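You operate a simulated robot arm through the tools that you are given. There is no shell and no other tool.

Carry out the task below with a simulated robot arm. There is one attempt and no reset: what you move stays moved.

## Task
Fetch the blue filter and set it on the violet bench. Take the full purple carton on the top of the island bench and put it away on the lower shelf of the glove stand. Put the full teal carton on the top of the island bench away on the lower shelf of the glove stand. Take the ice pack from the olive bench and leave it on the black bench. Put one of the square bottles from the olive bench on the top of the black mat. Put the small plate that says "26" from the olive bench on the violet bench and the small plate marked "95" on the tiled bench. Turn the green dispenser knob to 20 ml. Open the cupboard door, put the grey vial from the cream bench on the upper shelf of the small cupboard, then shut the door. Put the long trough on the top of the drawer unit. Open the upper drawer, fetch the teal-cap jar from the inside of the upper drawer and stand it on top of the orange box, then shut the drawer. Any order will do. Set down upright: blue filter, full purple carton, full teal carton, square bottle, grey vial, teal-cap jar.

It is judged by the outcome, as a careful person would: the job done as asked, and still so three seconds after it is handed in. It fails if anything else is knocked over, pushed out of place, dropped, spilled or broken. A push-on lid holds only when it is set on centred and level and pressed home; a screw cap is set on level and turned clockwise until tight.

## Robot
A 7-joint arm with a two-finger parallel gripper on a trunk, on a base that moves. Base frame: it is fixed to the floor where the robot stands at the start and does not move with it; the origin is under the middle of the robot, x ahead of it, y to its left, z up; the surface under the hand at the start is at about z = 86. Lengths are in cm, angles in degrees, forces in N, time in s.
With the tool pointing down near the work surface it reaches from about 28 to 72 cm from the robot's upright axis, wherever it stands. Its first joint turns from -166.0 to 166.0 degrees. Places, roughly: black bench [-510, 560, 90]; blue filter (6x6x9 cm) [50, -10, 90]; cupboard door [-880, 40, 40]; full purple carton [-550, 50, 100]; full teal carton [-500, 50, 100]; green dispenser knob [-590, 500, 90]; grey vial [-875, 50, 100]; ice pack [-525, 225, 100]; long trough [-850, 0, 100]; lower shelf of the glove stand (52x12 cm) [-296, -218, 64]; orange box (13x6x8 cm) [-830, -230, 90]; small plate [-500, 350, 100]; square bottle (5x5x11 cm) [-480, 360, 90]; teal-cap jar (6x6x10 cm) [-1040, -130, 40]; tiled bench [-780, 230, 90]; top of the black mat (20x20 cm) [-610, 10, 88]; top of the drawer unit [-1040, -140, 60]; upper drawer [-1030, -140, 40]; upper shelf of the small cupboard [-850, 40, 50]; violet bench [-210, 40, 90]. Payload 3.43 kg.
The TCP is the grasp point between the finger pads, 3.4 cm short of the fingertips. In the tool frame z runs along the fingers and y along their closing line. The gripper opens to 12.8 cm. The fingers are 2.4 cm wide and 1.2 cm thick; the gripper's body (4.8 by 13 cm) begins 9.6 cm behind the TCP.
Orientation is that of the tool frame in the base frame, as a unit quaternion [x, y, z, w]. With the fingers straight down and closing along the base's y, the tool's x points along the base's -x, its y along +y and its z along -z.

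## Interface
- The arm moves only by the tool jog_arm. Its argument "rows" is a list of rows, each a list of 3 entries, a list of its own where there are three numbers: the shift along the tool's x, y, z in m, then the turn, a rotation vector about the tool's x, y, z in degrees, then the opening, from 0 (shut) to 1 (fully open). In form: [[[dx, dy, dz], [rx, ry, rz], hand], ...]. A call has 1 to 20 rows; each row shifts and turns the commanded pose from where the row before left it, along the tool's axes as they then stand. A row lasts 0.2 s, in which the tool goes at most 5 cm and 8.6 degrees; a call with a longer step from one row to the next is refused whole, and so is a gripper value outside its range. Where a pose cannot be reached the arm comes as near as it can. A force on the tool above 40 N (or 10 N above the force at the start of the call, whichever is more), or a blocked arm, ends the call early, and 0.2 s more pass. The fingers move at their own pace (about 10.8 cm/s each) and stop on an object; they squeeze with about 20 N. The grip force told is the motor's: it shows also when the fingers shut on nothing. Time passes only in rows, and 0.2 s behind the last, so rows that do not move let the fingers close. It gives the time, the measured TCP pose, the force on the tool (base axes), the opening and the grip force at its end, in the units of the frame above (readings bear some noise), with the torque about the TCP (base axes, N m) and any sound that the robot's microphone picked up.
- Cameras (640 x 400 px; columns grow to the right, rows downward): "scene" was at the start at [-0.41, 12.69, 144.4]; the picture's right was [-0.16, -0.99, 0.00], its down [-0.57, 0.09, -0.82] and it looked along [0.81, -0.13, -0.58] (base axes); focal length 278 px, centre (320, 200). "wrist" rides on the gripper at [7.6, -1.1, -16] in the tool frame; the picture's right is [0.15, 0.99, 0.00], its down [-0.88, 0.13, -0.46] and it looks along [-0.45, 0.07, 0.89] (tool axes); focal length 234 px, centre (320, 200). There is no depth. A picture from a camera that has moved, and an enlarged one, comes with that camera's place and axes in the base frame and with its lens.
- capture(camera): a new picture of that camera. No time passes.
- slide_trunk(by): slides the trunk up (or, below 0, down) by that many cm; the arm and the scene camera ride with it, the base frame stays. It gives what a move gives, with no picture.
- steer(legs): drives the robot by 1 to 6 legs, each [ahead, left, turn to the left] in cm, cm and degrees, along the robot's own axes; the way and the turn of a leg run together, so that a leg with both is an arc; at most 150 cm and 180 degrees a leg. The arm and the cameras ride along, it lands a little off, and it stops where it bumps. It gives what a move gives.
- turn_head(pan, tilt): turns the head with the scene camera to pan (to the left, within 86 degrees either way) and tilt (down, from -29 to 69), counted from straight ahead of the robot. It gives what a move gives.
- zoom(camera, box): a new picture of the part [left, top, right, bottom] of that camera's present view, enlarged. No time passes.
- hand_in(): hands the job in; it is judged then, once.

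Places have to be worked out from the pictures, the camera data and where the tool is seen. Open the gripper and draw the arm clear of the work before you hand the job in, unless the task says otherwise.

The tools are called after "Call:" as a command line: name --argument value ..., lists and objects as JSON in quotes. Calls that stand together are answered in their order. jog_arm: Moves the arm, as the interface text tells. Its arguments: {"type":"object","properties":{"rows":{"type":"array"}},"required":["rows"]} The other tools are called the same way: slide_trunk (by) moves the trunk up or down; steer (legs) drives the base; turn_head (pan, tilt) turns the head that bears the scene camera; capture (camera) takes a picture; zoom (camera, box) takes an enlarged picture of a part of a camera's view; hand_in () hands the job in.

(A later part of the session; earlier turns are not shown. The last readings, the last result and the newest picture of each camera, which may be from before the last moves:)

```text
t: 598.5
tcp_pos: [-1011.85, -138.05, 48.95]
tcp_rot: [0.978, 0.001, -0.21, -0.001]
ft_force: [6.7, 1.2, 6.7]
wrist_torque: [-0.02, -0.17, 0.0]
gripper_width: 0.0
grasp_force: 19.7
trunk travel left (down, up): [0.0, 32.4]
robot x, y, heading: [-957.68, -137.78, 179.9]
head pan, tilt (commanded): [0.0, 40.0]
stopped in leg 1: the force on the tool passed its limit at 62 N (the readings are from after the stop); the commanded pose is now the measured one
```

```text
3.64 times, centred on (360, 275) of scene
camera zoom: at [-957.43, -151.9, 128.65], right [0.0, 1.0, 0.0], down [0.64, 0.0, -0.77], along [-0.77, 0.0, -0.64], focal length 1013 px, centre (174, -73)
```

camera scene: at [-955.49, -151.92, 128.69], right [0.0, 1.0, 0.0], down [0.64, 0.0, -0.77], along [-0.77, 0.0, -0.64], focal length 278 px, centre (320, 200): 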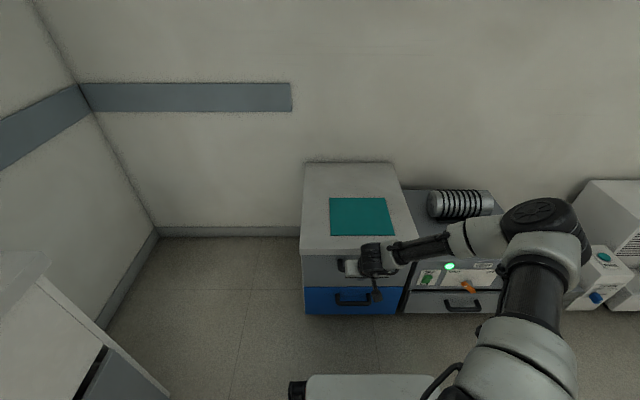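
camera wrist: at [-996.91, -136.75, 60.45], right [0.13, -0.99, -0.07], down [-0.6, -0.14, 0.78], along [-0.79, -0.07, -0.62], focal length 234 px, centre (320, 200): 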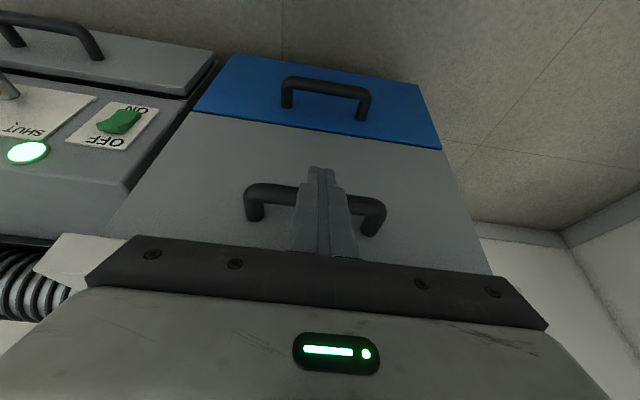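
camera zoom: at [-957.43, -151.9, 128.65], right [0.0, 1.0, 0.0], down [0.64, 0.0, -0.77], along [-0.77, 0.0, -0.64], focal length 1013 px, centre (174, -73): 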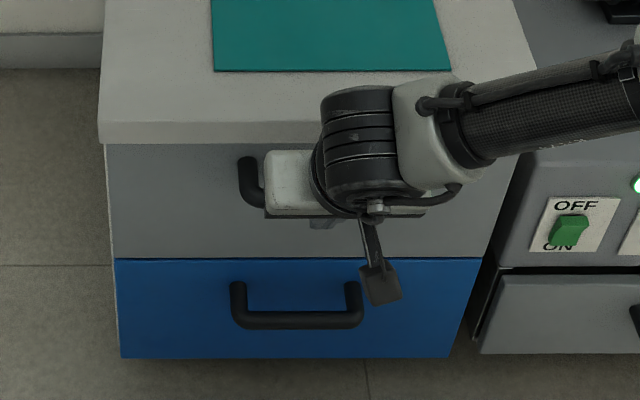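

The drawer is fully shut against its stop. I back off, raise trunk and arm, and straighten the tool.

Call:
steer --legs '[[-20, 0, 0]]'

Call:
slide_trunk --by 15

Call:
jog_arm --rows '[[[0, 0, -0.02], [0, 8.3, 0], 0.0], [[0, 0, -0.02], [0, 8.3, 0], 0.0], [[0, 0, -0.02], [0, 7.6, 0], 0.0], [[0, 0, -0.045], [0, 0, 0], 0.2], [[0, 0, -0.045], [0, 0, 0], 0.4], [[0, 0, -0.045], [0, 0, 0], 0.6], [[0, 0, -0.045], [0, 0, 0], 0.7], [[0, 0, -0.045], [0, 0, 0], 0.7], [[0, 0, -0.045], [0, 0, 0], 0.7], [[0, 0, -0.045], [0, 0, 0], 0.7], [[0.02, 0, -0.045], [0, 0, 0], 0.7], [[0.02, 0, -0.045], [0, 0, 0], 0.7], [[0.02, 0, -0.02], [0, 0, 0], 0.7]]'

Call:
capture --camera "scene"

Call:
turn_head --pan -86 --tilt 20

Call:
capture --camera "scene"

```text
t: 600.1
tcp_pos: [-991.81, -138.09, 48.95]
tcp_rot: [0.978, 0.002, -0.21, -0.001]
ft_force: [0.2, 0.0, 0.0]
wrist_torque: [-0.03, 0.0, 0.01]
gripper_width: 0.02
grasp_force: 20.0
trunk travel left (down, up): [0.0, 32.4]
robot x, y, heading: [-937.63, -137.85, 180.1]
head pan, tilt (commanded): [0.0, 40.0]
```

```text
t: 601.8
tcp_pos: [-991.83, -138.15, 63.91]
tcp_rot: [0.978, 0.003, -0.21, -0.002]
ft_force: [-0.6, 0.0, -0.5]
wrist_torque: [0.0, 0.0, -0.03]
gripper_width: 0.0
grasp_force: 19.4
trunk travel left (down, up): [-15.0, 17.4]
robot x, y, heading: [-937.94, -138.19, 180.2]
head pan, tilt (commanded): [0.0, 40.0]
```

```text
t: 604.6
tcp_pos: [-984.03, -138.27, 112.06]
tcp_rot: [1.0, 0.002, -0.001, -0.001]
ft_force: [-0.8, -0.2, -0.1]
wrist_torque: [0.03, 0.01, -0.01]
gripper_width: 8.95
grasp_force: 0.0
trunk travel left (down, up): [-15.0, 17.4]
robot x, y, heading: [-938.01, -137.91, 180.2]
head pan, tilt (commanded): [0.0, 40.0]
```

```text
taken
camera scene: at [-937.37, -151.95, 143.69], right [0.0, 1.0, 0.0], down [0.64, 0.0, -0.77], along [-0.77, 0.0, -0.64], focal length 278 px, centre (320, 200)
```

scene: 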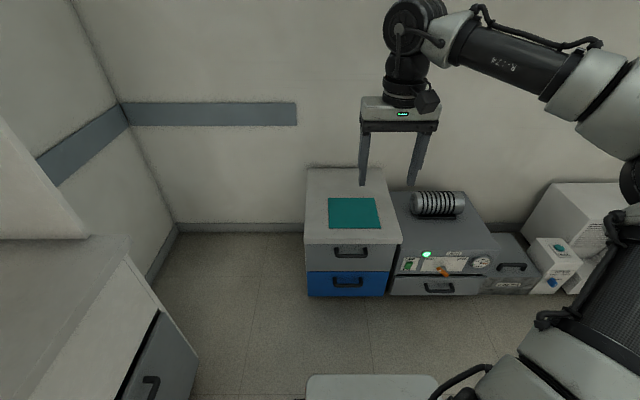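

```text
t: 606.2
tcp_pos: [-984.16, -138.27, 112.02]
tcp_rot: [1.0, 0.002, -0.001, -0.002]
ft_force: [0.0, 0.3, -0.2]
wrist_torque: [0.01, 0.0, 0.03]
gripper_width: 8.95
grasp_force: 0.1
trunk travel left (down, up): [-15.0, 17.4]
robot x, y, heading: [-937.46, -138.14, 179.9]
head pan, tilt (commanded): [-85.9, 20.0]
```

```text
taken
camera scene: at [-929.52, -142.66, 146.83], right [1.0, 0.07, 0.0], down [0.02, -0.34, -0.94], along [-0.07, 0.94, -0.34], focal length 278 px, centre (320, 200)
```

scene: 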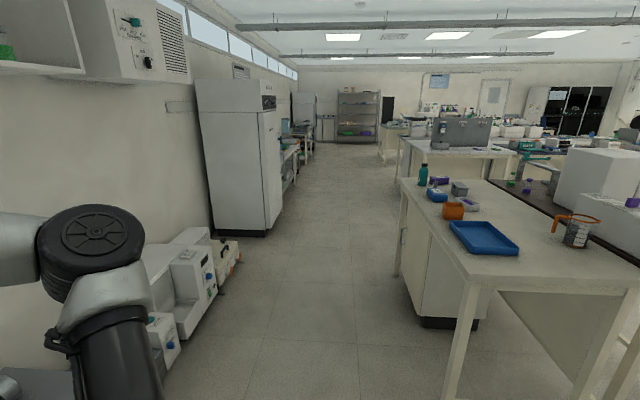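

The drawer is shut. Next I turn around to face +x and strafe along the back side of the cream bench to look at the vial, trough and cupboard.

Call:
steer --legs '[[0, 0, 180], [-3, 140, 0]]'

Call:
turn_head --pan 0 --tilt 35

Call:
capture --camera "scene"

Call:
turn_head --pan 35 --tilt 35

Call:
capture --camera "scene"

```text
t: 627.4
tcp_pos: [-892.76, 1.61, 112.13]
tcp_rot: [0.003, 1.0, -0.002, 0.0]
ft_force: [0.4, -0.3, 0.1]
wrist_torque: [0.03, -0.01, 0.0]
gripper_width: 8.97
grasp_force: 0.0
trunk travel left (down, up): [-15.0, 17.4]
robot x, y, heading: [-939.22, 1.95, -0.5]
head pan, tilt (commanded): [-85.9, 20.0]
```

```text
t: 629.0
tcp_pos: [-892.85, 1.52, 111.98]
tcp_rot: [0.004, 1.0, -0.002, 0.001]
ft_force: [0.0, 0.3, 0.0]
wrist_torque: [-0.02, 0.04, -0.01]
gripper_width: 8.98
grasp_force: 0.1
trunk travel left (down, up): [-15.0, 17.4]
robot x, y, heading: [-939.12, 1.51, -0.6]
head pan, tilt (commanded): [0.0, 35.0]
```

```text
taken
camera scene: at [-939.2, 15.87, 144.45], right [-0.01, -1.0, 0.0], down [-0.57, 0.01, -0.82], along [0.82, -0.01, -0.57], focal length 278 px, centre (320, 200)
```

scene: 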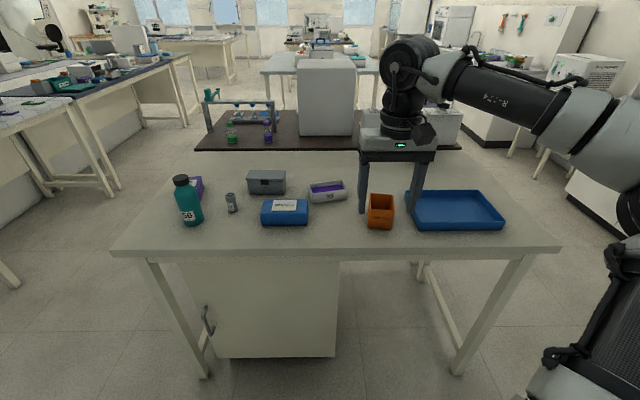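

```text
t: 630.0
tcp_pos: [-892.77, 1.54, 112.15]
tcp_rot: [0.003, 1.0, -0.001, 0.001]
ft_force: [0.2, -0.4, 0.7]
wrist_torque: [-0.01, -0.02, 0.02]
gripper_width: 8.94
grasp_force: 0.1
trunk travel left (down, up): [-15.0, 17.4]
robot x, y, heading: [-939.01, 1.93, -0.8]
head pan, tilt (commanded): [35.0, 35.0]
```

```text
taken
camera scene: at [-940.73, 20.94, 144.45], right [0.56, -0.83, 0.0], down [-0.47, -0.32, -0.82], along [0.68, 0.46, -0.57], focal length 278 px, centre (320, 200)
```

scene: 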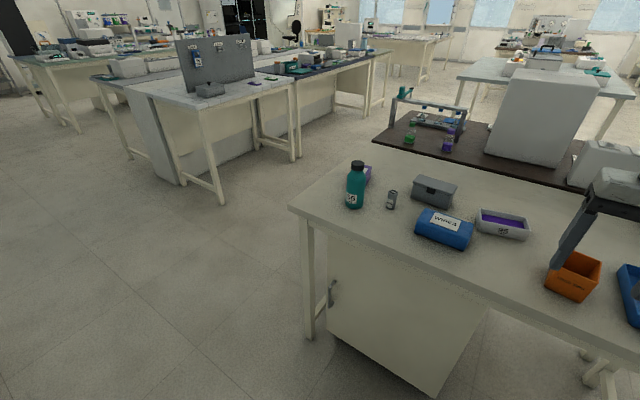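

I zoom in on the bench objects and the cupboard door.

Call:
turn_head --pan 0 --tilt 35

Call:
zoom --camera "scene" --box '[150, 150, 360, 260]'

Call:
zoom --camera "scene" --box '[120, 230, 380, 380]'

Call:
capture --camera "wrist"

```text
t: 631.0
tcp_pos: [-892.87, 1.62, 112.18]
tcp_rot: [0.003, 1.0, -0.002, 0.001]
ft_force: [-0.2, 0.2, -0.4]
wrist_torque: [-0.01, 0.03, 0.02]
gripper_width: 8.98
grasp_force: 0.1
trunk travel left (down, up): [-15.0, 17.4]
robot x, y, heading: [-938.96, 1.69, -0.4]
head pan, tilt (commanded): [0.0, 35.0]
```

```text
3.05 times, centred on (255, 205) of scene
camera zoom: at [-939.2, 15.88, 144.45], right [-0.01, -1.0, 0.0], down [-0.57, 0.01, -0.82], along [0.82, -0.01, -0.57], focal length 849 px, centre (518, 185)
```

zoom: 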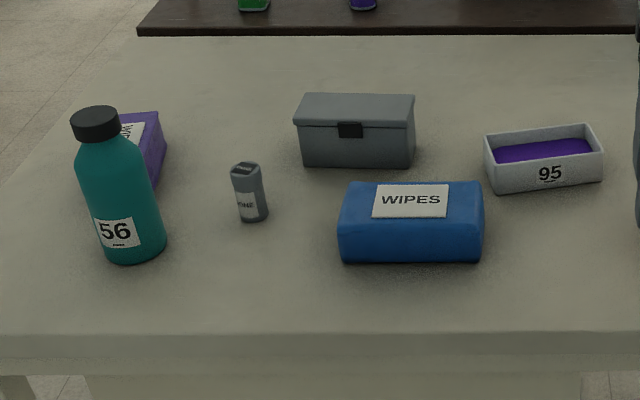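

```text
2.46 times, centred on (250, 305) of scene
camera zoom: at [-939.2, 15.88, 144.45], right [-0.01, -1.0, 0.0], down [-0.57, 0.01, -0.82], along [0.82, -0.01, -0.57], focal length 686 px, centre (492, -58)
```

zoom: 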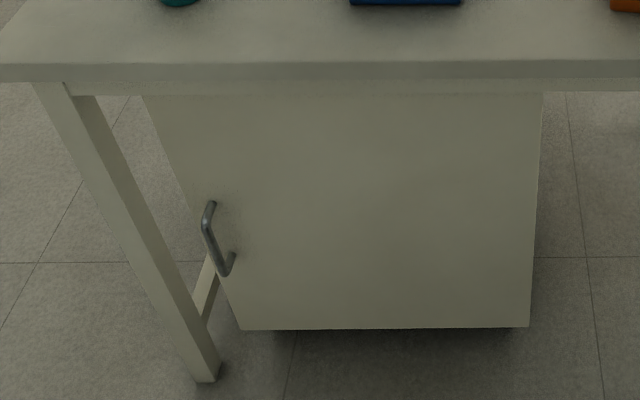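

```text
taken
camera wrist: at [-900.34, 0.58, 128.14], right [-0.14, 0.99, 0.0], down [0.88, 0.13, 0.46], along [0.45, 0.06, -0.89], focal length 234 px, centre (320, 200)
```

wrist: 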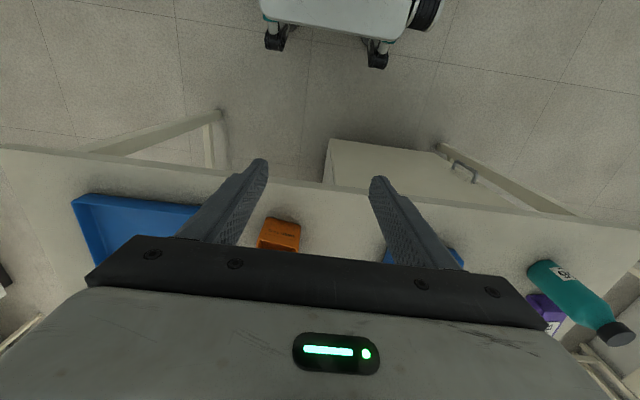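

I can identify the items: the trough "95" with purple contents at about (-856, 11.7), the small grey vial near (-864, 44), and the cupboard door under the bench with its handle near (-877, 58, 45). I take the trough first: drive up to the bench and turn the wrist so the fingers close across the trough's width.

Call:
steer --legs '[[24, 8, 0.5]]'

Call:
jog_arm --rows '[[[0, 0, 0], [0, 0, 8.2], 0.75], [[0, 0, 0], [0, 0, 8.2], 0.75], [[0, 0, 0], [0, 0, 8.2], 0.75], [[0, 0, 0], [0, 0, 8.2], 0.75], [[0, 0, 0], [0, 0, 8.2], 0.75], [[0, 0, 0], [0, 0, 8.2], 0.75], [[0, 0, 0], [0, 0, 8.2], 0.75], [[0, 0, 0], [0, 0, 8.2], 0.75], [[0, 0, 0], [0, 0, 8.2], 0.75], [[0, 0, 0], [0, 0, 7.6], 0.75]]'

Call:
capture --camera "wrist"

Call:
capture --camera "scene"

```text
t: 632.8
tcp_pos: [-869.02, 9.76, 112.09]
tcp_rot: [0.0, 1.0, -0.001, 0.001]
ft_force: [-0.6, 0.5, 0.0]
wrist_torque: [0.02, 0.0, 0.02]
gripper_width: 8.95
grasp_force: 0.0
trunk travel left (down, up): [-15.0, 17.4]
robot x, y, heading: [-915.21, 9.75, -0.0]
head pan, tilt (commanded): [0.0, 35.0]
```

```text
t: 635.0
tcp_pos: [-869.07, 9.71, 112.15]
tcp_rot: [0.653, 0.758, -0.001, 0.002]
ft_force: [-0.7, -0.1, -0.4]
wrist_torque: [0.02, -0.01, -0.01]
gripper_width: 9.59
grasp_force: 0.2
trunk travel left (down, up): [-15.0, 17.4]
robot x, y, heading: [-915.2, 9.74, -0.3]
head pan, tilt (commanded): [0.0, 35.0]
```

```text
taken
camera wrist: at [-871.19, 17.17, 128.14], right [0.96, 0.29, 0.0], down [0.26, -0.85, 0.46], along [0.13, -0.44, -0.89], focal length 234 px, centre (320, 200)
```

wrist: 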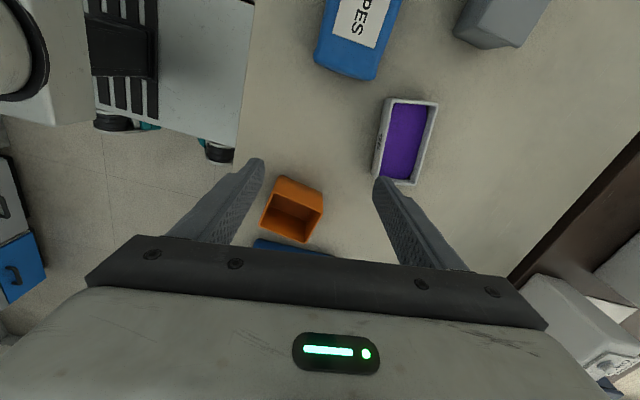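

```text
taken
camera scene: at [-915.53, 23.71, 144.45], right [0.0, -1.0, 0.0], down [-0.57, 0.0, -0.82], along [0.82, 0.0, -0.57], focal length 278 px, centre (320, 200)
```

scene: 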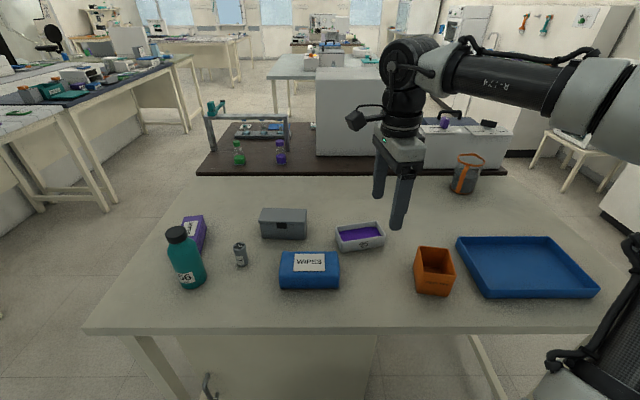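

The trough is visible from above. I zoom in for its exact pose.

Call:
zoom --camera "wrist" --box '[350, 80, 460, 200]'

Call:
zoom --camera "scene" --box '[300, 200, 420, 300]'

```text
3.33 times, centred on (405, 140) of wrist
camera zoom: at [-871.19, 17.17, 128.14], right [0.96, 0.29, 0.0], down [0.26, -0.85, 0.46], along [0.13, -0.44, -0.89], focal length 781 px, centre (37, 400)
```

zoom: 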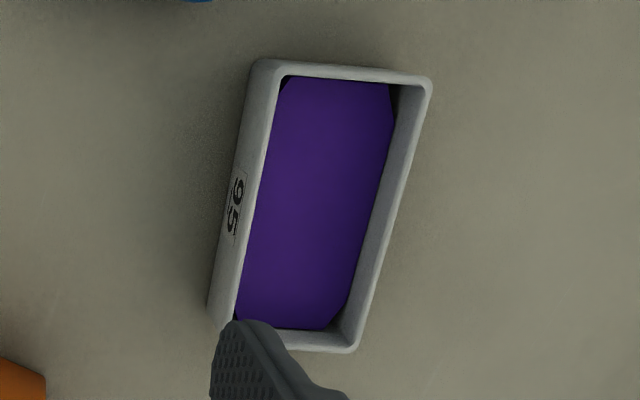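

```text
4.00 times, centred on (360, 250) of scene
camera zoom: at [-915.53, 23.71, 144.45], right [0.0, -1.0, 0.0], down [-0.57, 0.0, -0.82], along [0.82, 0.0, -0.57], focal length 1114 px, centre (160, 0)
```

zoom: 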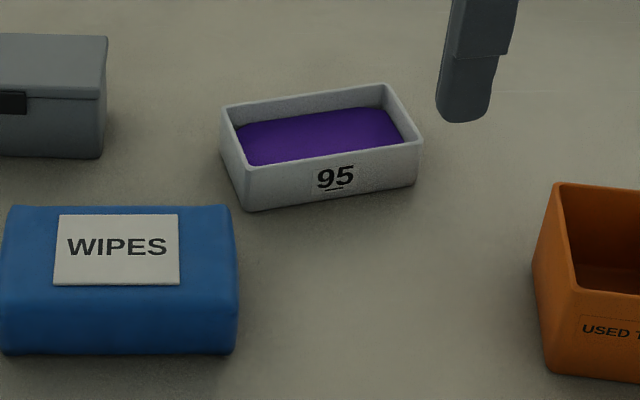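

The trough is turned about 12°, centre (-856.1, 12.4), 6.3 cm wide, rim at z≈92.5. I move over it, trim the yaw and descend around it.

Call:
jog_arm --rows '[[[0.0025, 0.0445, 0], [0, 0, -3.4], 0.75], [[0.003, 0.0445, 0], [0, 0, 0], 0.75], [[0.01, 0.0428, 0], [0, 0, 0], 0.75], [[0, 0, 0.04], [0, 0, 0], 0.75], [[0, 0, 0.04], [0, 0, 0], 0.75], [[0, 0, 0.04], [0, 0, 0], 0.75], [[0, 0, 0.03], [0, 0, 0], 0.75]]'

Call:
capture --camera "wrist"

Call:
zoom --camera "scene" --box '[300, 180, 440, 300]'

```text
t: 636.6
tcp_pos: [-856.26, 13.75, 97.01]
tcp_rot: [0.629, 0.777, -0.001, 0.002]
ft_force: [-0.2, -0.8, 0.0]
wrist_torque: [0.01, 0.0, 0.0]
gripper_width: 9.59
grasp_force: 0.1
trunk travel left (down, up): [-15.0, 17.4]
robot x, y, heading: [-915.23, 9.59, -0.2]
head pan, tilt (commanded): [0.0, 35.0]
```

```text
taken
camera wrist: at [-858.97, 21.0, 112.98], right [0.94, 0.35, 0.0], down [0.31, -0.83, 0.46], along [0.16, -0.43, -0.89], focal length 234 px, centre (320, 200)
```

wrist: 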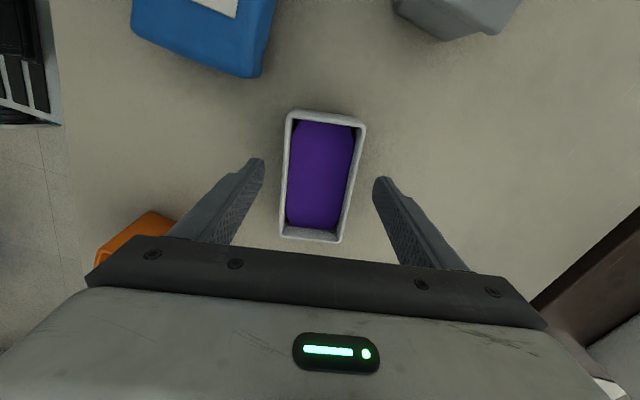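

```text
3.33 times, centred on (370, 240) of scene
camera zoom: at [-915.54, 23.72, 144.45], right [0.0, -1.0, 0.0], down [-0.57, 0.0, -0.82], along [0.82, 0.0, -0.57], focal length 928 px, centre (153, 67)
```

zoom: 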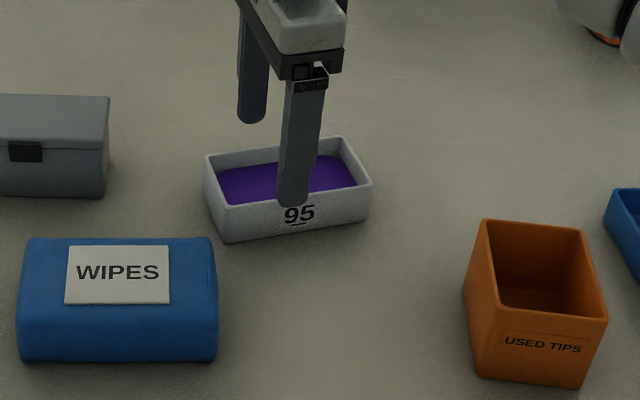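

The fingers straddle the trough evenly. I go down the rest of the way.

Call:
jog_arm --rows '[[[-0.005, 0, 0.025], [0, 0, 0], 0.75], [[0, 0, 0.015], [0, 0, 0], 0.75]]'

Call:
jog_arm --rows '[[[0, 0, 0.005], [0, 0, 0], 0.75]]'

Call:
capture --camera "wrist"

```text
t: 637.2
tcp_pos: [-856.25, 13.21, 93.15]
tcp_rot: [0.629, 0.777, -0.001, 0.002]
ft_force: [0.0, 0.6, 0.3]
wrist_torque: [-0.02, 0.01, -0.05]
gripper_width: 9.6
grasp_force: 0.0
trunk travel left (down, up): [-15.0, 17.4]
robot x, y, heading: [-915.16, 9.59, -0.1]
head pan, tilt (commanded): [0.0, 35.0]
```

```text
t: 637.6
tcp_pos: [-856.27, 13.26, 92.54]
tcp_rot: [0.63, 0.777, -0.001, 0.003]
ft_force: [0.1, 0.3, -0.8]
wrist_torque: [0.03, -0.02, -0.04]
gripper_width: 9.59
grasp_force: 0.0
trunk travel left (down, up): [-15.0, 17.4]
robot x, y, heading: [-915.18, 9.68, -0.3]
head pan, tilt (commanded): [0.0, 35.0]
```

```text
taken
camera wrist: at [-858.89, 20.44, 108.58], right [0.94, 0.35, 0.0], down [0.31, -0.83, 0.46], along [0.16, -0.43, -0.89], focal length 234 px, centre (320, 200)
```

wrist: 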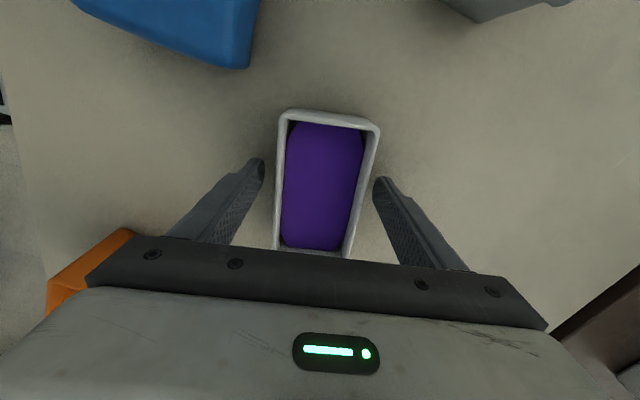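

I close on the trough gently and lift it level, slowly.

Call:
jog_arm --rows '[[[0, 0, 0], [0, 0, 0], 0.55], [[0, 0, 0], [0, 0, 0], 0.5], [[0, 0, 0], [0, 0, 0], 0.0], [[0, 0, 0], [0, 0, 0], 0.0], [[0, 0, 0], [0, 0, 0], 0.0]]'

Call:
jog_arm --rows '[[[0, 0, -0.005], [0, 0, 0], 0.0], [[0, 0, -0.01], [0, 0, 0], 0.0], [[0, 0, -0.01], [0, 0, 0], 0.0]]'

Call:
capture --camera "wrist"

Call:
zoom --camera "scene" --box '[300, 180, 440, 300]'

```text
t: 638.8
tcp_pos: [-856.17, 13.23, 92.46]
tcp_rot: [0.63, 0.777, -0.002, 0.002]
ft_force: [-0.4, 0.5, 0.4]
wrist_torque: [0.04, 0.02, -0.01]
gripper_width: 6.95
grasp_force: 19.8
trunk travel left (down, up): [-15.0, 17.4]
robot x, y, heading: [-915.42, 9.51, -0.1]
head pan, tilt (commanded): [0.0, 35.0]
```

```text
t: 639.6
tcp_pos: [-856.22, 13.16, 95.04]
tcp_rot: [0.629, 0.777, -0.001, 0.003]
ft_force: [0.8, 0.4, -2.2]
wrist_torque: [0.03, -0.01, 0.0]
gripper_width: 6.97
grasp_force: 19.9
trunk travel left (down, up): [-15.0, 17.4]
robot x, y, heading: [-915.42, 9.62, -0.2]
head pan, tilt (commanded): [0.0, 35.0]
```

```text
taken
camera wrist: at [-858.91, 20.45, 111.09], right [0.94, 0.35, 0.0], down [0.31, -0.83, 0.46], along [0.16, -0.43, -0.89], focal length 234 px, centre (320, 200)
```

wrist: 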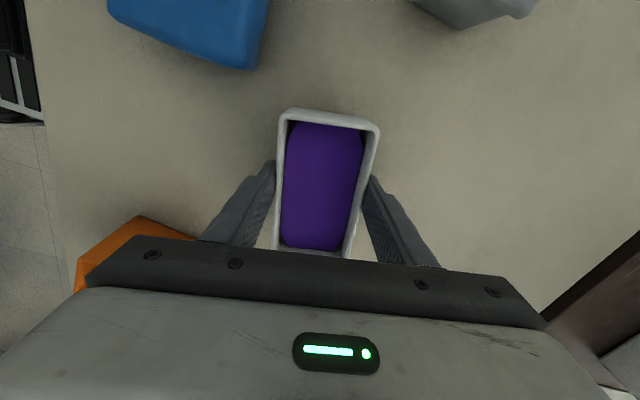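

```text
3.33 times, centred on (370, 240) of scene
camera zoom: at [-915.52, 23.72, 144.44], right [0.0, -1.0, 0.0], down [-0.57, 0.0, -0.82], along [0.82, 0.0, -0.57], focal length 928 px, centre (153, 67)
```

zoom: 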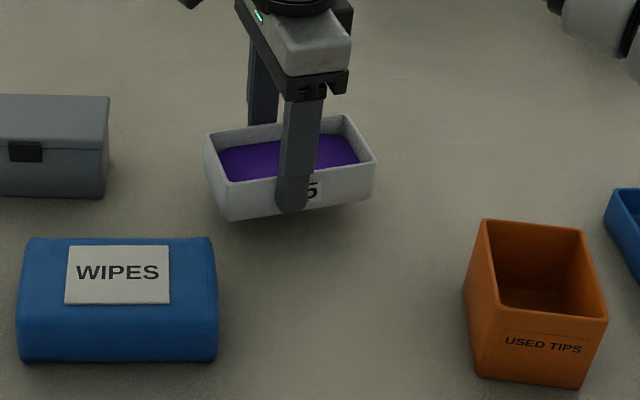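

The trough is held level (2.2 N). I lift it gently and draw it back over the bench edge.

Call:
jog_arm --rows '[[[0, 0, -0.02], [0, 0, 0], 0.0], [[0, 0, -0.02], [0, 0, 0], 0.0], [[0, 0, -0.02], [0, 0, 0], 0.0], [[0, 0, -0.02], [0, 0, 0], 0.0], [[0, 0, -0.02], [0, 0, 0], 0.0], [[0, 0, -0.02], [0, 0, 0], 0.0], [[0, 0, -0.02], [0, 0, 0], 0.0], [[0, 0, -0.02], [0, 0, 0], 0.0], [[0, -0.02, -0.01], [0, 0, 0], 0.0], [[0, -0.02, 0], [0, 0, 0], 0.0], [[0, -0.02, 0], [0, 0, 0], 0.0], [[0, -0.02, 0], [0, 0, 0], 0.0], [[0, -0.02, 0], [0, 0, 0], 0.0], [[0, -0.02, 0], [0, 0, 0], 0.0]]'

Call:
steer --legs '[[-25, 0, 0], [0, -148, 0], [0, 0, 180]]'

Call:
turn_head --pan 0 --tilt 40

Call:
capture --camera "scene"

Call:
capture --camera "wrist"

```text
t: 642.6
tcp_pos: [-868.07, 10.71, 112.15]
tcp_rot: [0.629, 0.777, -0.001, 0.003]
ft_force: [-0.6, -0.3, -1.9]
wrist_torque: [0.02, 0.02, -0.02]
gripper_width: 6.96
grasp_force: 19.8
trunk travel left (down, up): [-15.0, 17.4]
robot x, y, heading: [-915.15, 9.78, -0.2]
head pan, tilt (commanded): [0.0, 35.0]
```

```text
t: 665.9
tcp_pos: [-986.89, -140.16, 112.23]
tcp_rot: [0.787, -0.617, -0.002, -0.001]
ft_force: [0.8, 0.8, -1.4]
wrist_torque: [-0.04, -0.03, 0.01]
gripper_width: 6.96
grasp_force: 20.0
trunk travel left (down, up): [-15.0, 17.4]
robot x, y, heading: [-939.73, -138.09, -178.5]
head pan, tilt (commanded): [0.0, 35.0]
```

```text
t: 666.6
tcp_pos: [-986.92, -140.16, 112.11]
tcp_rot: [0.787, -0.617, -0.001, -0.001]
ft_force: [0.7, -0.1, -0.9]
wrist_torque: [-0.02, -0.02, 0.01]
gripper_width: 6.97
grasp_force: 19.9
trunk travel left (down, up): [-15.0, 17.4]
robot x, y, heading: [-939.78, -137.75, -178.3]
head pan, tilt (commanded): [0.0, 40.0]
```

```text
taken
camera scene: at [-938.87, -151.63, 143.69], right [-0.03, 1.0, 0.0], down [0.64, 0.02, -0.77], along [-0.77, -0.02, -0.64], focal length 278 px, centre (320, 200)
```

scene: 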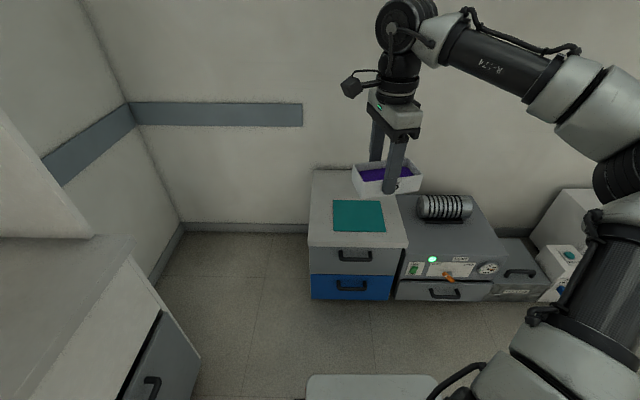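

```text
taken
camera wrist: at [-983.91, -147.3, 128.12], right [-0.93, -0.38, 0.0], down [-0.33, 0.82, 0.46], along [-0.17, 0.43, -0.89], focal length 234 px, centre (320, 200)
```

wrist: 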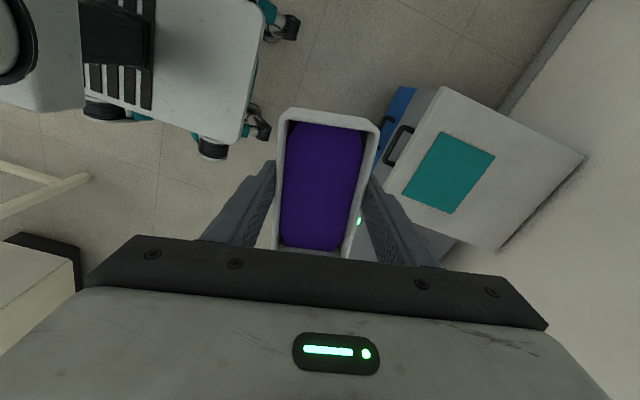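

The trough is steady. I square it up with the unit, extend, lower the trunk and drive forward so it comes over the middle of the drawer unit's top.

Call:
jog_arm --rows '[[[0, 0, 0], [0, 0, 4.0], 0.0], [[0, 0, 0], [0, 0, 4.0], 0.0], [[0, 0, 0], [0, 0, 4.0], 0.0], [[0, 0.02, 0], [0, 0, 1.5], 0.0], [[0, 0.02, 0], [0, 0, 0], 0.0], [[0, 0.02, 0], [0, 0, 0], 0.0], [[0, 0.015, 0], [0, 0, 0], 0.0]]'

Call:
slide_trunk --by -15

Call:
steer --legs '[[34, 0, -1.6]]'

Call:
capture --camera "scene"

Call:
capture --camera "wrist"

```text
t: 668.2
tcp_pos: [-994.36, -140.22, 111.94]
tcp_rot: [0.708, -0.706, -0.002, 0.0]
ft_force: [-0.2, 0.3, -1.2]
wrist_torque: [0.02, 0.01, -0.02]
gripper_width: 6.95
grasp_force: 19.1
trunk travel left (down, up): [-15.0, 17.4]
robot x, y, heading: [-939.62, -137.74, -178.6]
head pan, tilt (commanded): [0.0, 40.0]
```

```text
t: 669.9
tcp_pos: [-994.3, -140.15, 97.2]
tcp_rot: [0.708, -0.706, -0.002, 0.0]
ft_force: [0.3, -0.6, -2.1]
wrist_torque: [-0.02, 0.03, 0.03]
gripper_width: 6.97
grasp_force: 19.5
trunk travel left (down, up): [0.0, 32.4]
robot x, y, heading: [-939.85, -137.68, -178.4]
head pan, tilt (commanded): [0.0, 40.0]
```

```text
t: 672.2
tcp_pos: [-1028.31, -139.08, 97.03]
tcp_rot: [-0.699, 0.716, 0.002, 0.0]
ft_force: [0.0, 0.2, -2.7]
wrist_torque: [0.0, 0.03, 0.01]
gripper_width: 6.98
grasp_force: 20.5
trunk travel left (down, up): [0.0, 32.4]
robot x, y, heading: [-973.59, -138.16, 179.9]
head pan, tilt (commanded): [0.0, 40.0]
```

```text
taken
camera scene: at [-973.25, -152.04, 128.69], right [0.0, 1.0, 0.0], down [0.64, 0.0, -0.77], along [-0.77, 0.0, -0.64], focal length 278 px, centre (320, 200)
```

scene: 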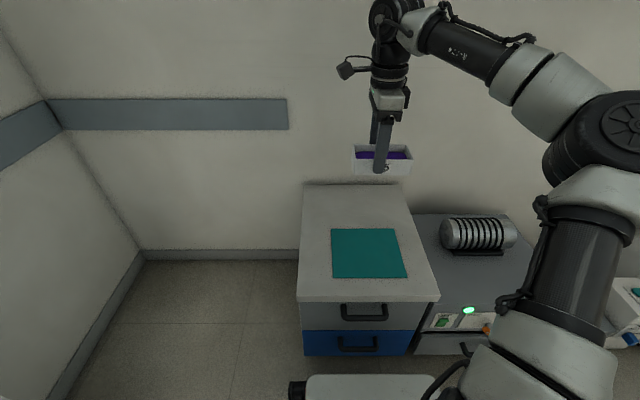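

```text
taken
camera wrist: at [-1027.36, -146.74, 113.08], right [-0.99, -0.12, 0.0], down [-0.11, 0.88, 0.46], along [-0.06, 0.46, -0.89], focal length 234 px, centre (320, 200)
```

wrist: 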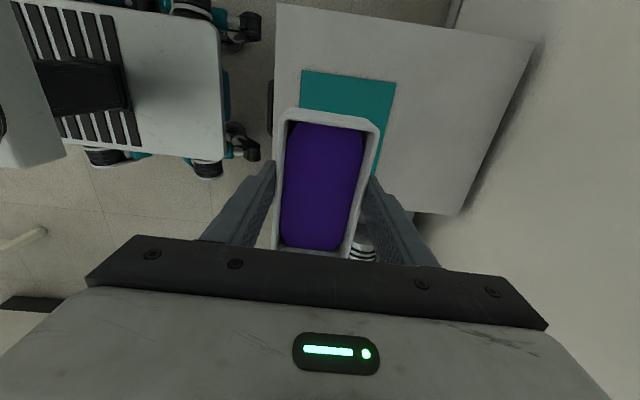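

The mat on the unit's top spans x -1040 to -1020.6, y -148 to -127. I centre over it and lower the trough gently.

Call:
jog_arm --rows '[[[-0.011, 0.017, 0], [0, 0, 0], 0.0], [[0, 0, 0.025], [0, 0, 0], 0.0], [[0, 0, 0.025], [0, 0, 0], 0.0], [[0, 0, 0.025], [0, 0, 0], 0.0], [[0, 0, 0.025], [0, 0, 0], 0.0], [[0, 0, 0.025], [0, 0, 0], 0.0], [[0, 0, 0.025], [0, 0, 0], 0.0], [[0, 0, 0.025], [0, 0, 0], 0.0], [[0, 0, 0.025], [0, 0, 0], 0.0], [[0, 0, 0.025], [0, 0, 0], 0.0], [[0, 0, 0.025], [0, 0, 0], 0.0], [[0, 0, 0.025], [0, 0, 0], 0.0], [[0, 0, 0.02], [0, 0, 0], 0.0]]'

Call:
capture --camera "scene"

Call:
capture --camera "wrist"

```text
t: 675.0
tcp_pos: [-1030.02, -137.85, 67.59]
tcp_rot: [-0.699, 0.715, 0.003, 0.001]
ft_force: [0.0, -0.3, -2.8]
wrist_torque: [-0.02, 0.01, 0.0]
gripper_width: 6.98
grasp_force: 19.6
trunk travel left (down, up): [0.0, 32.4]
robot x, y, heading: [-973.88, -137.82, 179.9]
head pan, tilt (commanded): [0.0, 40.0]
```

```text
taken
camera scene: at [-973.25, -152.04, 128.69], right [0.0, 1.0, 0.0], down [0.64, 0.0, -0.77], along [-0.77, 0.0, -0.64], focal length 278 px, centre (320, 200)
```

scene: 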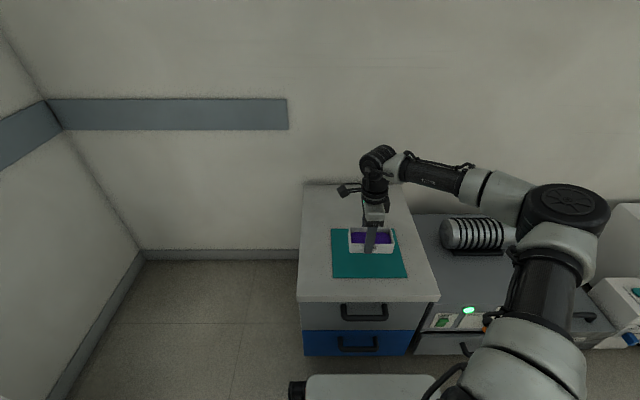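

```text
taken
camera wrist: at [-1029.03, -145.47, 83.61], right [-0.99, -0.12, 0.0], down [-0.11, 0.88, 0.46], along [-0.06, 0.46, -0.89], focal length 234 px, centre (320, 200)
```

wrist: 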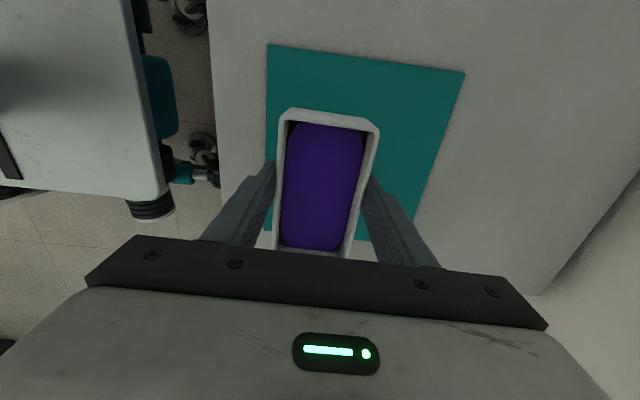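

Over the mat and level. I lower the last centimetres in small steps until contact.

Call:
jog_arm --rows '[[[0, 0, 0.01], [0, 0, 0], 0.0], [[0, 0, 0.01], [0, 0, 0], 0.0], [[0, 0, 0.005], [0, 0, 0], 0.0]]'

Call:
jog_arm --rows '[[[0, 0, 0.004], [0, 0, 0], 0.0]]'

Call:
jog_arm --rows '[[[0, 0, 0.004], [0, 0, 0], 0.0]]'

```text
t: 675.8
tcp_pos: [-1030.07, -137.71, 65.06]
tcp_rot: [-0.698, 0.716, 0.002, 0.002]
ft_force: [0.1, 1.1, -1.9]
wrist_torque: [-0.02, 0.0, 0.02]
gripper_width: 6.97
grasp_force: 20.3
trunk travel left (down, up): [0.0, 32.4]
robot x, y, heading: [-973.37, -138.03, 179.9]
head pan, tilt (commanded): [0.0, 40.0]
```

```text
t: 676.2
tcp_pos: [-1030.03, -137.74, 64.61]
tcp_rot: [-0.698, 0.716, 0.002, 0.001]
ft_force: [0.3, -0.7, -3.0]
wrist_torque: [-0.06, -0.01, -0.05]
gripper_width: 6.96
grasp_force: 20.0
trunk travel left (down, up): [0.0, 32.4]
robot x, y, heading: [-973.55, -138.13, 180.0]
head pan, tilt (commanded): [0.0, 40.0]
```

```text
t: 676.6
tcp_pos: [-1030.16, -137.78, 64.27]
tcp_rot: [-0.699, 0.715, 0.002, 0.001]
ft_force: [1.0, -0.1, -1.0]
wrist_torque: [0.02, 0.03, 0.01]
gripper_width: 6.93
grasp_force: 20.2
trunk travel left (down, up): [0.0, 32.4]
robot x, y, heading: [-973.03, -138.02, 179.9]
head pan, tilt (commanded): [0.0, 40.0]
```

Call:
jog_arm --rows '[[[0, 0, 0.003], [0, 0, 0], 0.0]]'

Call:
jog_arm --rows '[[[0, 0, 0.002], [0, 0, 0], 0.0]]'

```text
t: 677.0
tcp_pos: [-1030.09, -137.88, 63.95]
tcp_rot: [-0.698, 0.716, 0.001, 0.001]
ft_force: [0.2, 0.3, -1.9]
wrist_torque: [-0.04, 0.01, -0.05]
gripper_width: 6.99
grasp_force: 19.7
trunk travel left (down, up): [0.0, 32.4]
robot x, y, heading: [-973.39, -138.18, 179.9]
head pan, tilt (commanded): [0.0, 40.0]
```

```text
t: 677.4
tcp_pos: [-1030.2, -137.83, 63.73]
tcp_rot: [-0.699, 0.715, 0.001, 0.0]
ft_force: [-0.6, -0.4, -2.2]
wrist_torque: [-0.01, 0.0, -0.02]
gripper_width: 6.98
grasp_force: 19.8
trunk travel left (down, up): [0.0, 32.4]
robot x, y, heading: [-973.73, -138.09, 179.9]
head pan, tilt (commanded): [0.0, 40.0]
```

Still hanging; I keep stepping down 2–3 mm at a time.

Call:
jog_arm --rows '[[[0, 0, 0.003], [0, 0, 0], 0.0]]'

Call:
jog_arm --rows '[[[0, 0, 0.002], [0, 0, 0], 0.0]]'

Call:
zoom --camera "scene" --box '[310, 190, 430, 300]'

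```text
t: 677.8
tcp_pos: [-1030.0, -137.8, 63.49]
tcp_rot: [-0.698, 0.716, 0.003, 0.001]
ft_force: [1.5, 0.5, -1.5]
wrist_torque: [-0.05, 0.02, -0.01]
gripper_width: 6.95
grasp_force: 19.8
trunk travel left (down, up): [0.0, 32.4]
robot x, y, heading: [-973.84, -138.07, 179.9]
head pan, tilt (commanded): [0.0, 40.0]
```

```text
t: 678.2
tcp_pos: [-1030.03, -137.79, 63.31]
tcp_rot: [-0.699, 0.715, 0.002, 0.001]
ft_force: [0.3, -0.5, -1.7]
wrist_torque: [0.02, 0.0, 0.01]
gripper_width: 6.96
grasp_force: 20.4
trunk travel left (down, up): [0.0, 32.4]
robot x, y, heading: [-973.67, -138.23, 179.8]
head pan, tilt (commanded): [0.0, 40.0]
```

```text
3.64 times, centred on (370, 245) of scene
camera zoom: at [-973.26, -152.04, 128.69], right [0.0, 1.0, 0.0], down [0.64, 0.0, -0.77], along [-0.77, 0.0, -0.64], focal length 1013 px, centre (138, 36)
```

zoom: 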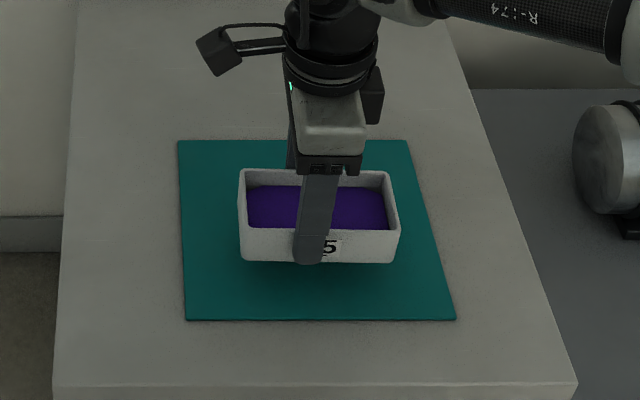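

A small gap is still visible under the trough; I go on down.

Call:
jog_arm --rows '[[[0, 0, 0.003], [0, 0, 0], 0.0]]'

Call:
jog_arm --rows '[[[0, 0, 0.003], [0, 0, 0], 0.0]]'

Call:
jog_arm --rows '[[[0, 0, 0.003], [0, 0, 0], 0.0]]'

```text
t: 678.6
tcp_pos: [-1030.1, -137.78, 62.93]
tcp_rot: [-0.698, 0.716, 0.002, 0.001]
ft_force: [-0.7, 1.1, -1.9]
wrist_torque: [-0.02, -0.03, 0.04]
gripper_width: 6.99
grasp_force: 20.1
trunk travel left (down, up): [0.0, 32.4]
robot x, y, heading: [-973.69, -138.16, 179.8]
head pan, tilt (commanded): [0.0, 40.0]
```

```text
t: 679.0
tcp_pos: [-1030.16, -137.71, 62.64]
tcp_rot: [-0.698, 0.716, 0.002, 0.001]
ft_force: [0.2, -0.2, -2.4]
wrist_torque: [-0.02, 0.02, 0.03]
gripper_width: 6.94
grasp_force: 19.7
trunk travel left (down, up): [0.0, 32.4]
robot x, y, heading: [-973.91, -138.21, 179.9]
head pan, tilt (commanded): [0.0, 40.0]
```

```text
t: 679.4
tcp_pos: [-1030.15, -137.83, 62.31]
tcp_rot: [-0.699, 0.715, 0.002, 0.001]
ft_force: [-0.8, 0.3, -1.6]
wrist_torque: [-0.01, -0.02, 0.0]
gripper_width: 6.96
grasp_force: 20.1
trunk travel left (down, up): [0.0, 32.4]
robot x, y, heading: [-973.58, -138.12, 179.7]
head pan, tilt (commanded): [0.0, 40.0]
```

Call:
jog_arm --rows '[[[0, 0, 0.003], [0, 0, 0], 0.0]]'

Call:
jog_arm --rows '[[[0, 0, 0.003], [0, 0, 0], 0.0]]'

Call:
jog_arm --rows '[[[0, 0, 0.003], [0, 0, 0], 0.0]]'

Call:
zoom --camera "scene" --box '[310, 190, 430, 300]'

```text
t: 679.8
tcp_pos: [-1030.14, -137.79, 61.98]
tcp_rot: [-0.698, 0.716, 0.001, 0.0]
ft_force: [-0.7, 0.9, -1.6]
wrist_torque: [-0.04, -0.02, 0.0]
gripper_width: 6.95
grasp_force: 19.7
trunk travel left (down, up): [0.0, 32.4]
robot x, y, heading: [-973.24, -138.05, 179.9]
head pan, tilt (commanded): [0.0, 40.0]
```

```text
t: 680.2
tcp_pos: [-1030.09, -137.79, 61.84]
tcp_rot: [-0.699, 0.715, 0.002, 0.001]
ft_force: [-0.1, -0.1, -2.4]
wrist_torque: [-0.04, -0.01, 0.02]
gripper_width: 6.96
grasp_force: 20.2
trunk travel left (down, up): [0.0, 32.4]
robot x, y, heading: [-973.67, -138.34, 179.9]
head pan, tilt (commanded): [0.0, 40.0]
```

```text
t: 680.6
tcp_pos: [-1030.05, -137.78, 61.55]
tcp_rot: [-0.699, 0.716, 0.003, 0.001]
ft_force: [0.4, -0.8, -1.7]
wrist_torque: [-0.01, 0.01, 0.0]
gripper_width: 6.95
grasp_force: 19.9
trunk travel left (down, up): [0.0, 32.4]
robot x, y, heading: [-973.54, -138.0, 180.0]
head pan, tilt (commanded): [0.0, 40.0]
```

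```text
3.64 times, centred on (370, 245) of scene
camera zoom: at [-973.26, -152.04, 128.69], right [0.0, 1.0, 0.0], down [0.64, 0.0, -0.77], along [-0.77, 0.0, -0.64], focal length 1013 px, centre (138, 36)
```

zoom: 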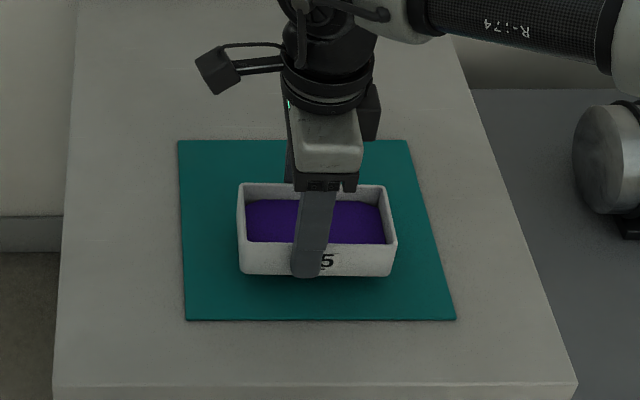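

Still a small shadow gap; continuing down.

Call:
jog_arm --rows '[[[0, 0, 0.003], [0, 0, 0], 0.0]]'

Call:
jog_arm --rows '[[[0, 0, 0.003], [0, 0, 0], 0.0]]'

Call:
jog_arm --rows '[[[0, 0, 0.003], [0, 0, 0], 0.0]]'

Call:
jog_arm --rows '[[[0, 0, 0.003], [0, 0, 0], 0.0]]'

```text
t: 681.0
tcp_pos: [-1030.1, -137.81, 61.21]
tcp_rot: [-0.699, 0.715, 0.001, 0.0]
ft_force: [0.7, 0.0, -1.5]
wrist_torque: [0.01, -0.05, 0.02]
gripper_width: 6.98
grasp_force: 19.6
trunk travel left (down, up): [0.0, 32.4]
robot x, y, heading: [-973.94, -138.14, 179.6]
head pan, tilt (commanded): [0.0, 40.0]
```

```text
t: 681.4
tcp_pos: [-1030.18, -137.85, 60.82]
tcp_rot: [-0.699, 0.716, 0.002, 0.001]
ft_force: [0.7, -0.5, -1.9]
wrist_torque: [-0.02, -0.01, 0.0]
gripper_width: 6.95
grasp_force: 20.0
trunk travel left (down, up): [0.0, 32.4]
robot x, y, heading: [-973.6, -138.08, 179.8]
head pan, tilt (commanded): [0.0, 40.0]
```

```text
t: 681.8
tcp_pos: [-1030.08, -137.76, 60.54]
tcp_rot: [-0.699, 0.716, 0.002, 0.0]
ft_force: [0.2, 1.0, -1.0]
wrist_torque: [-0.02, -0.02, -0.07]
gripper_width: 6.96
grasp_force: 19.2
trunk travel left (down, up): [0.0, 32.4]
robot x, y, heading: [-973.58, -138.1, 180.1]
head pan, tilt (commanded): [0.0, 40.0]
```

```text
t: 682.2
tcp_pos: [-1030.17, -137.73, 60.18]
tcp_rot: [-0.698, 0.716, 0.001, 0.001]
ft_force: [-0.7, 0.2, -1.3]
wrist_torque: [-0.02, 0.0, 0.01]
gripper_width: 6.95
grasp_force: 20.2
trunk travel left (down, up): [0.0, 32.4]
robot x, y, heading: [-973.53, -138.37, 179.8]
head pan, tilt (commanded): [0.0, 40.0]
```

Call:
jog_arm --rows '[[[0, 0, 0.003], [0, 0, 0], 0.0]]'

Call:
jog_arm --rows '[[[0, 0, 0.003], [0, 0, 0], 0.0]]'

Call:
zoom --camera "scene" --box '[310, 190, 430, 300]'

```text
t: 682.6
tcp_pos: [-1030.15, -137.83, 59.9]
tcp_rot: [-0.698, 0.716, 0.002, 0.001]
ft_force: [0.8, -0.3, 2.6]
wrist_torque: [0.29, -0.17, -0.08]
gripper_width: 6.97
grasp_force: 20.1
trunk travel left (down, up): [0.0, 32.4]
robot x, y, heading: [-973.48, -138.14, 180.0]
head pan, tilt (commanded): [0.0, 40.0]
```

```text
t: 683.0
tcp_pos: [-1030.08, -137.76, 59.9]
tcp_rot: [-0.698, 0.716, 0.002, 0.001]
ft_force: [5.0, 1.4, 17.4]
wrist_torque: [-0.02, -0.79, 0.04]
gripper_width: 6.98
grasp_force: 19.9
trunk travel left (down, up): [0.0, 32.4]
robot x, y, heading: [-973.97, -138.49, 180.0]
head pan, tilt (commanded): [0.0, 40.0]
```

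```text
3.64 times, centred on (370, 245) of scene
camera zoom: at [-973.11, -152.04, 128.73], right [0.0, 1.0, 0.0], down [0.64, 0.0, -0.77], along [-0.77, 0.0, -0.64], focal length 1013 px, centre (138, 36)
```

zoom: 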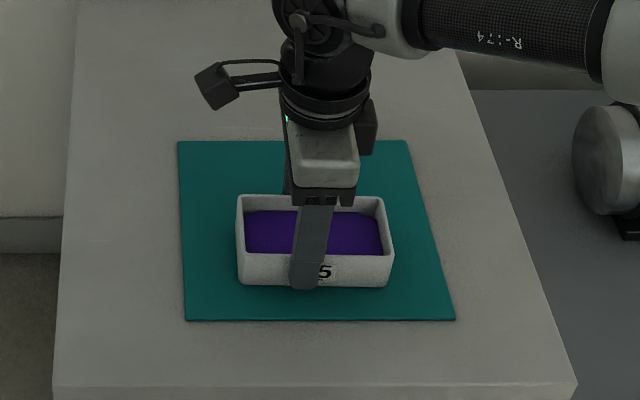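

Contact: the trough stands on the unit. I ease off, open slowly and raise the hand straight up.

Call:
jog_arm --rows '[[[0, 0, -0.003], [0, 0, 0], 0.0], [[0, 0, 0], [0, 0, 0], 0.57], [[0, 0, 0], [0, 0, 0], 0.62], [[0, 0, 0], [0, 0, 0], 0.68], [[0, 0, 0], [0, 0, 0], 0.75], [[0, 0, -0.02], [0, 0, 0], 0.75], [[0, 0, -0.03], [0, 0, 0], 0.75], [[0, 0, -0.04], [0, 0, 0], 0.75], [[0, 0, -0.04], [0, 0, 0], 0.75], [[0, 0, -0.04], [0, 0, 0], 0.75], [[0, 0, -0.04], [0, 0, 0], 0.75], [[0, 0, -0.04], [0, 0, 0], 0.75]]'

Call:
capture --camera "scene"

Call:
capture --camera "wrist"

```text
t: 685.6
tcp_pos: [-1030.18, -137.95, 85.08]
tcp_rot: [-0.699, 0.716, 0.002, 0.0]
ft_force: [-0.2, 0.1, -0.1]
wrist_torque: [-0.02, -0.04, 0.01]
gripper_width: 9.62
grasp_force: 0.0
trunk travel left (down, up): [0.0, 32.4]
robot x, y, heading: [-973.73, -137.9, 179.5]
head pan, tilt (commanded): [0.0, 40.0]
```

```text
taken
camera scene: at [-973.26, -152.04, 128.69], right [0.0, 1.0, 0.0], down [0.64, 0.0, -0.77], along [-0.77, 0.0, -0.64], focal length 278 px, centre (320, 200)
```

scene: 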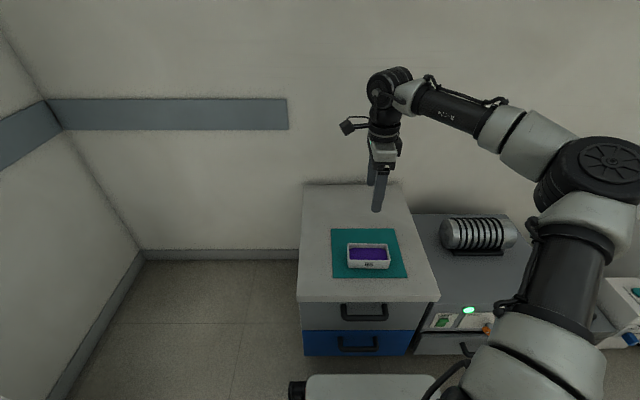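

```text
taken
camera wrist: at [-1029.14, -145.57, 101.08], right [-0.99, -0.12, 0.0], down [-0.11, 0.88, 0.46], along [-0.06, 0.46, -0.89], focal length 234 px, centre (320, 200)
```

wrist: 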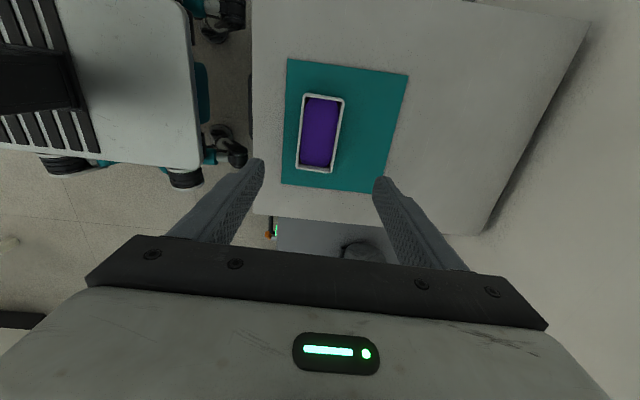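

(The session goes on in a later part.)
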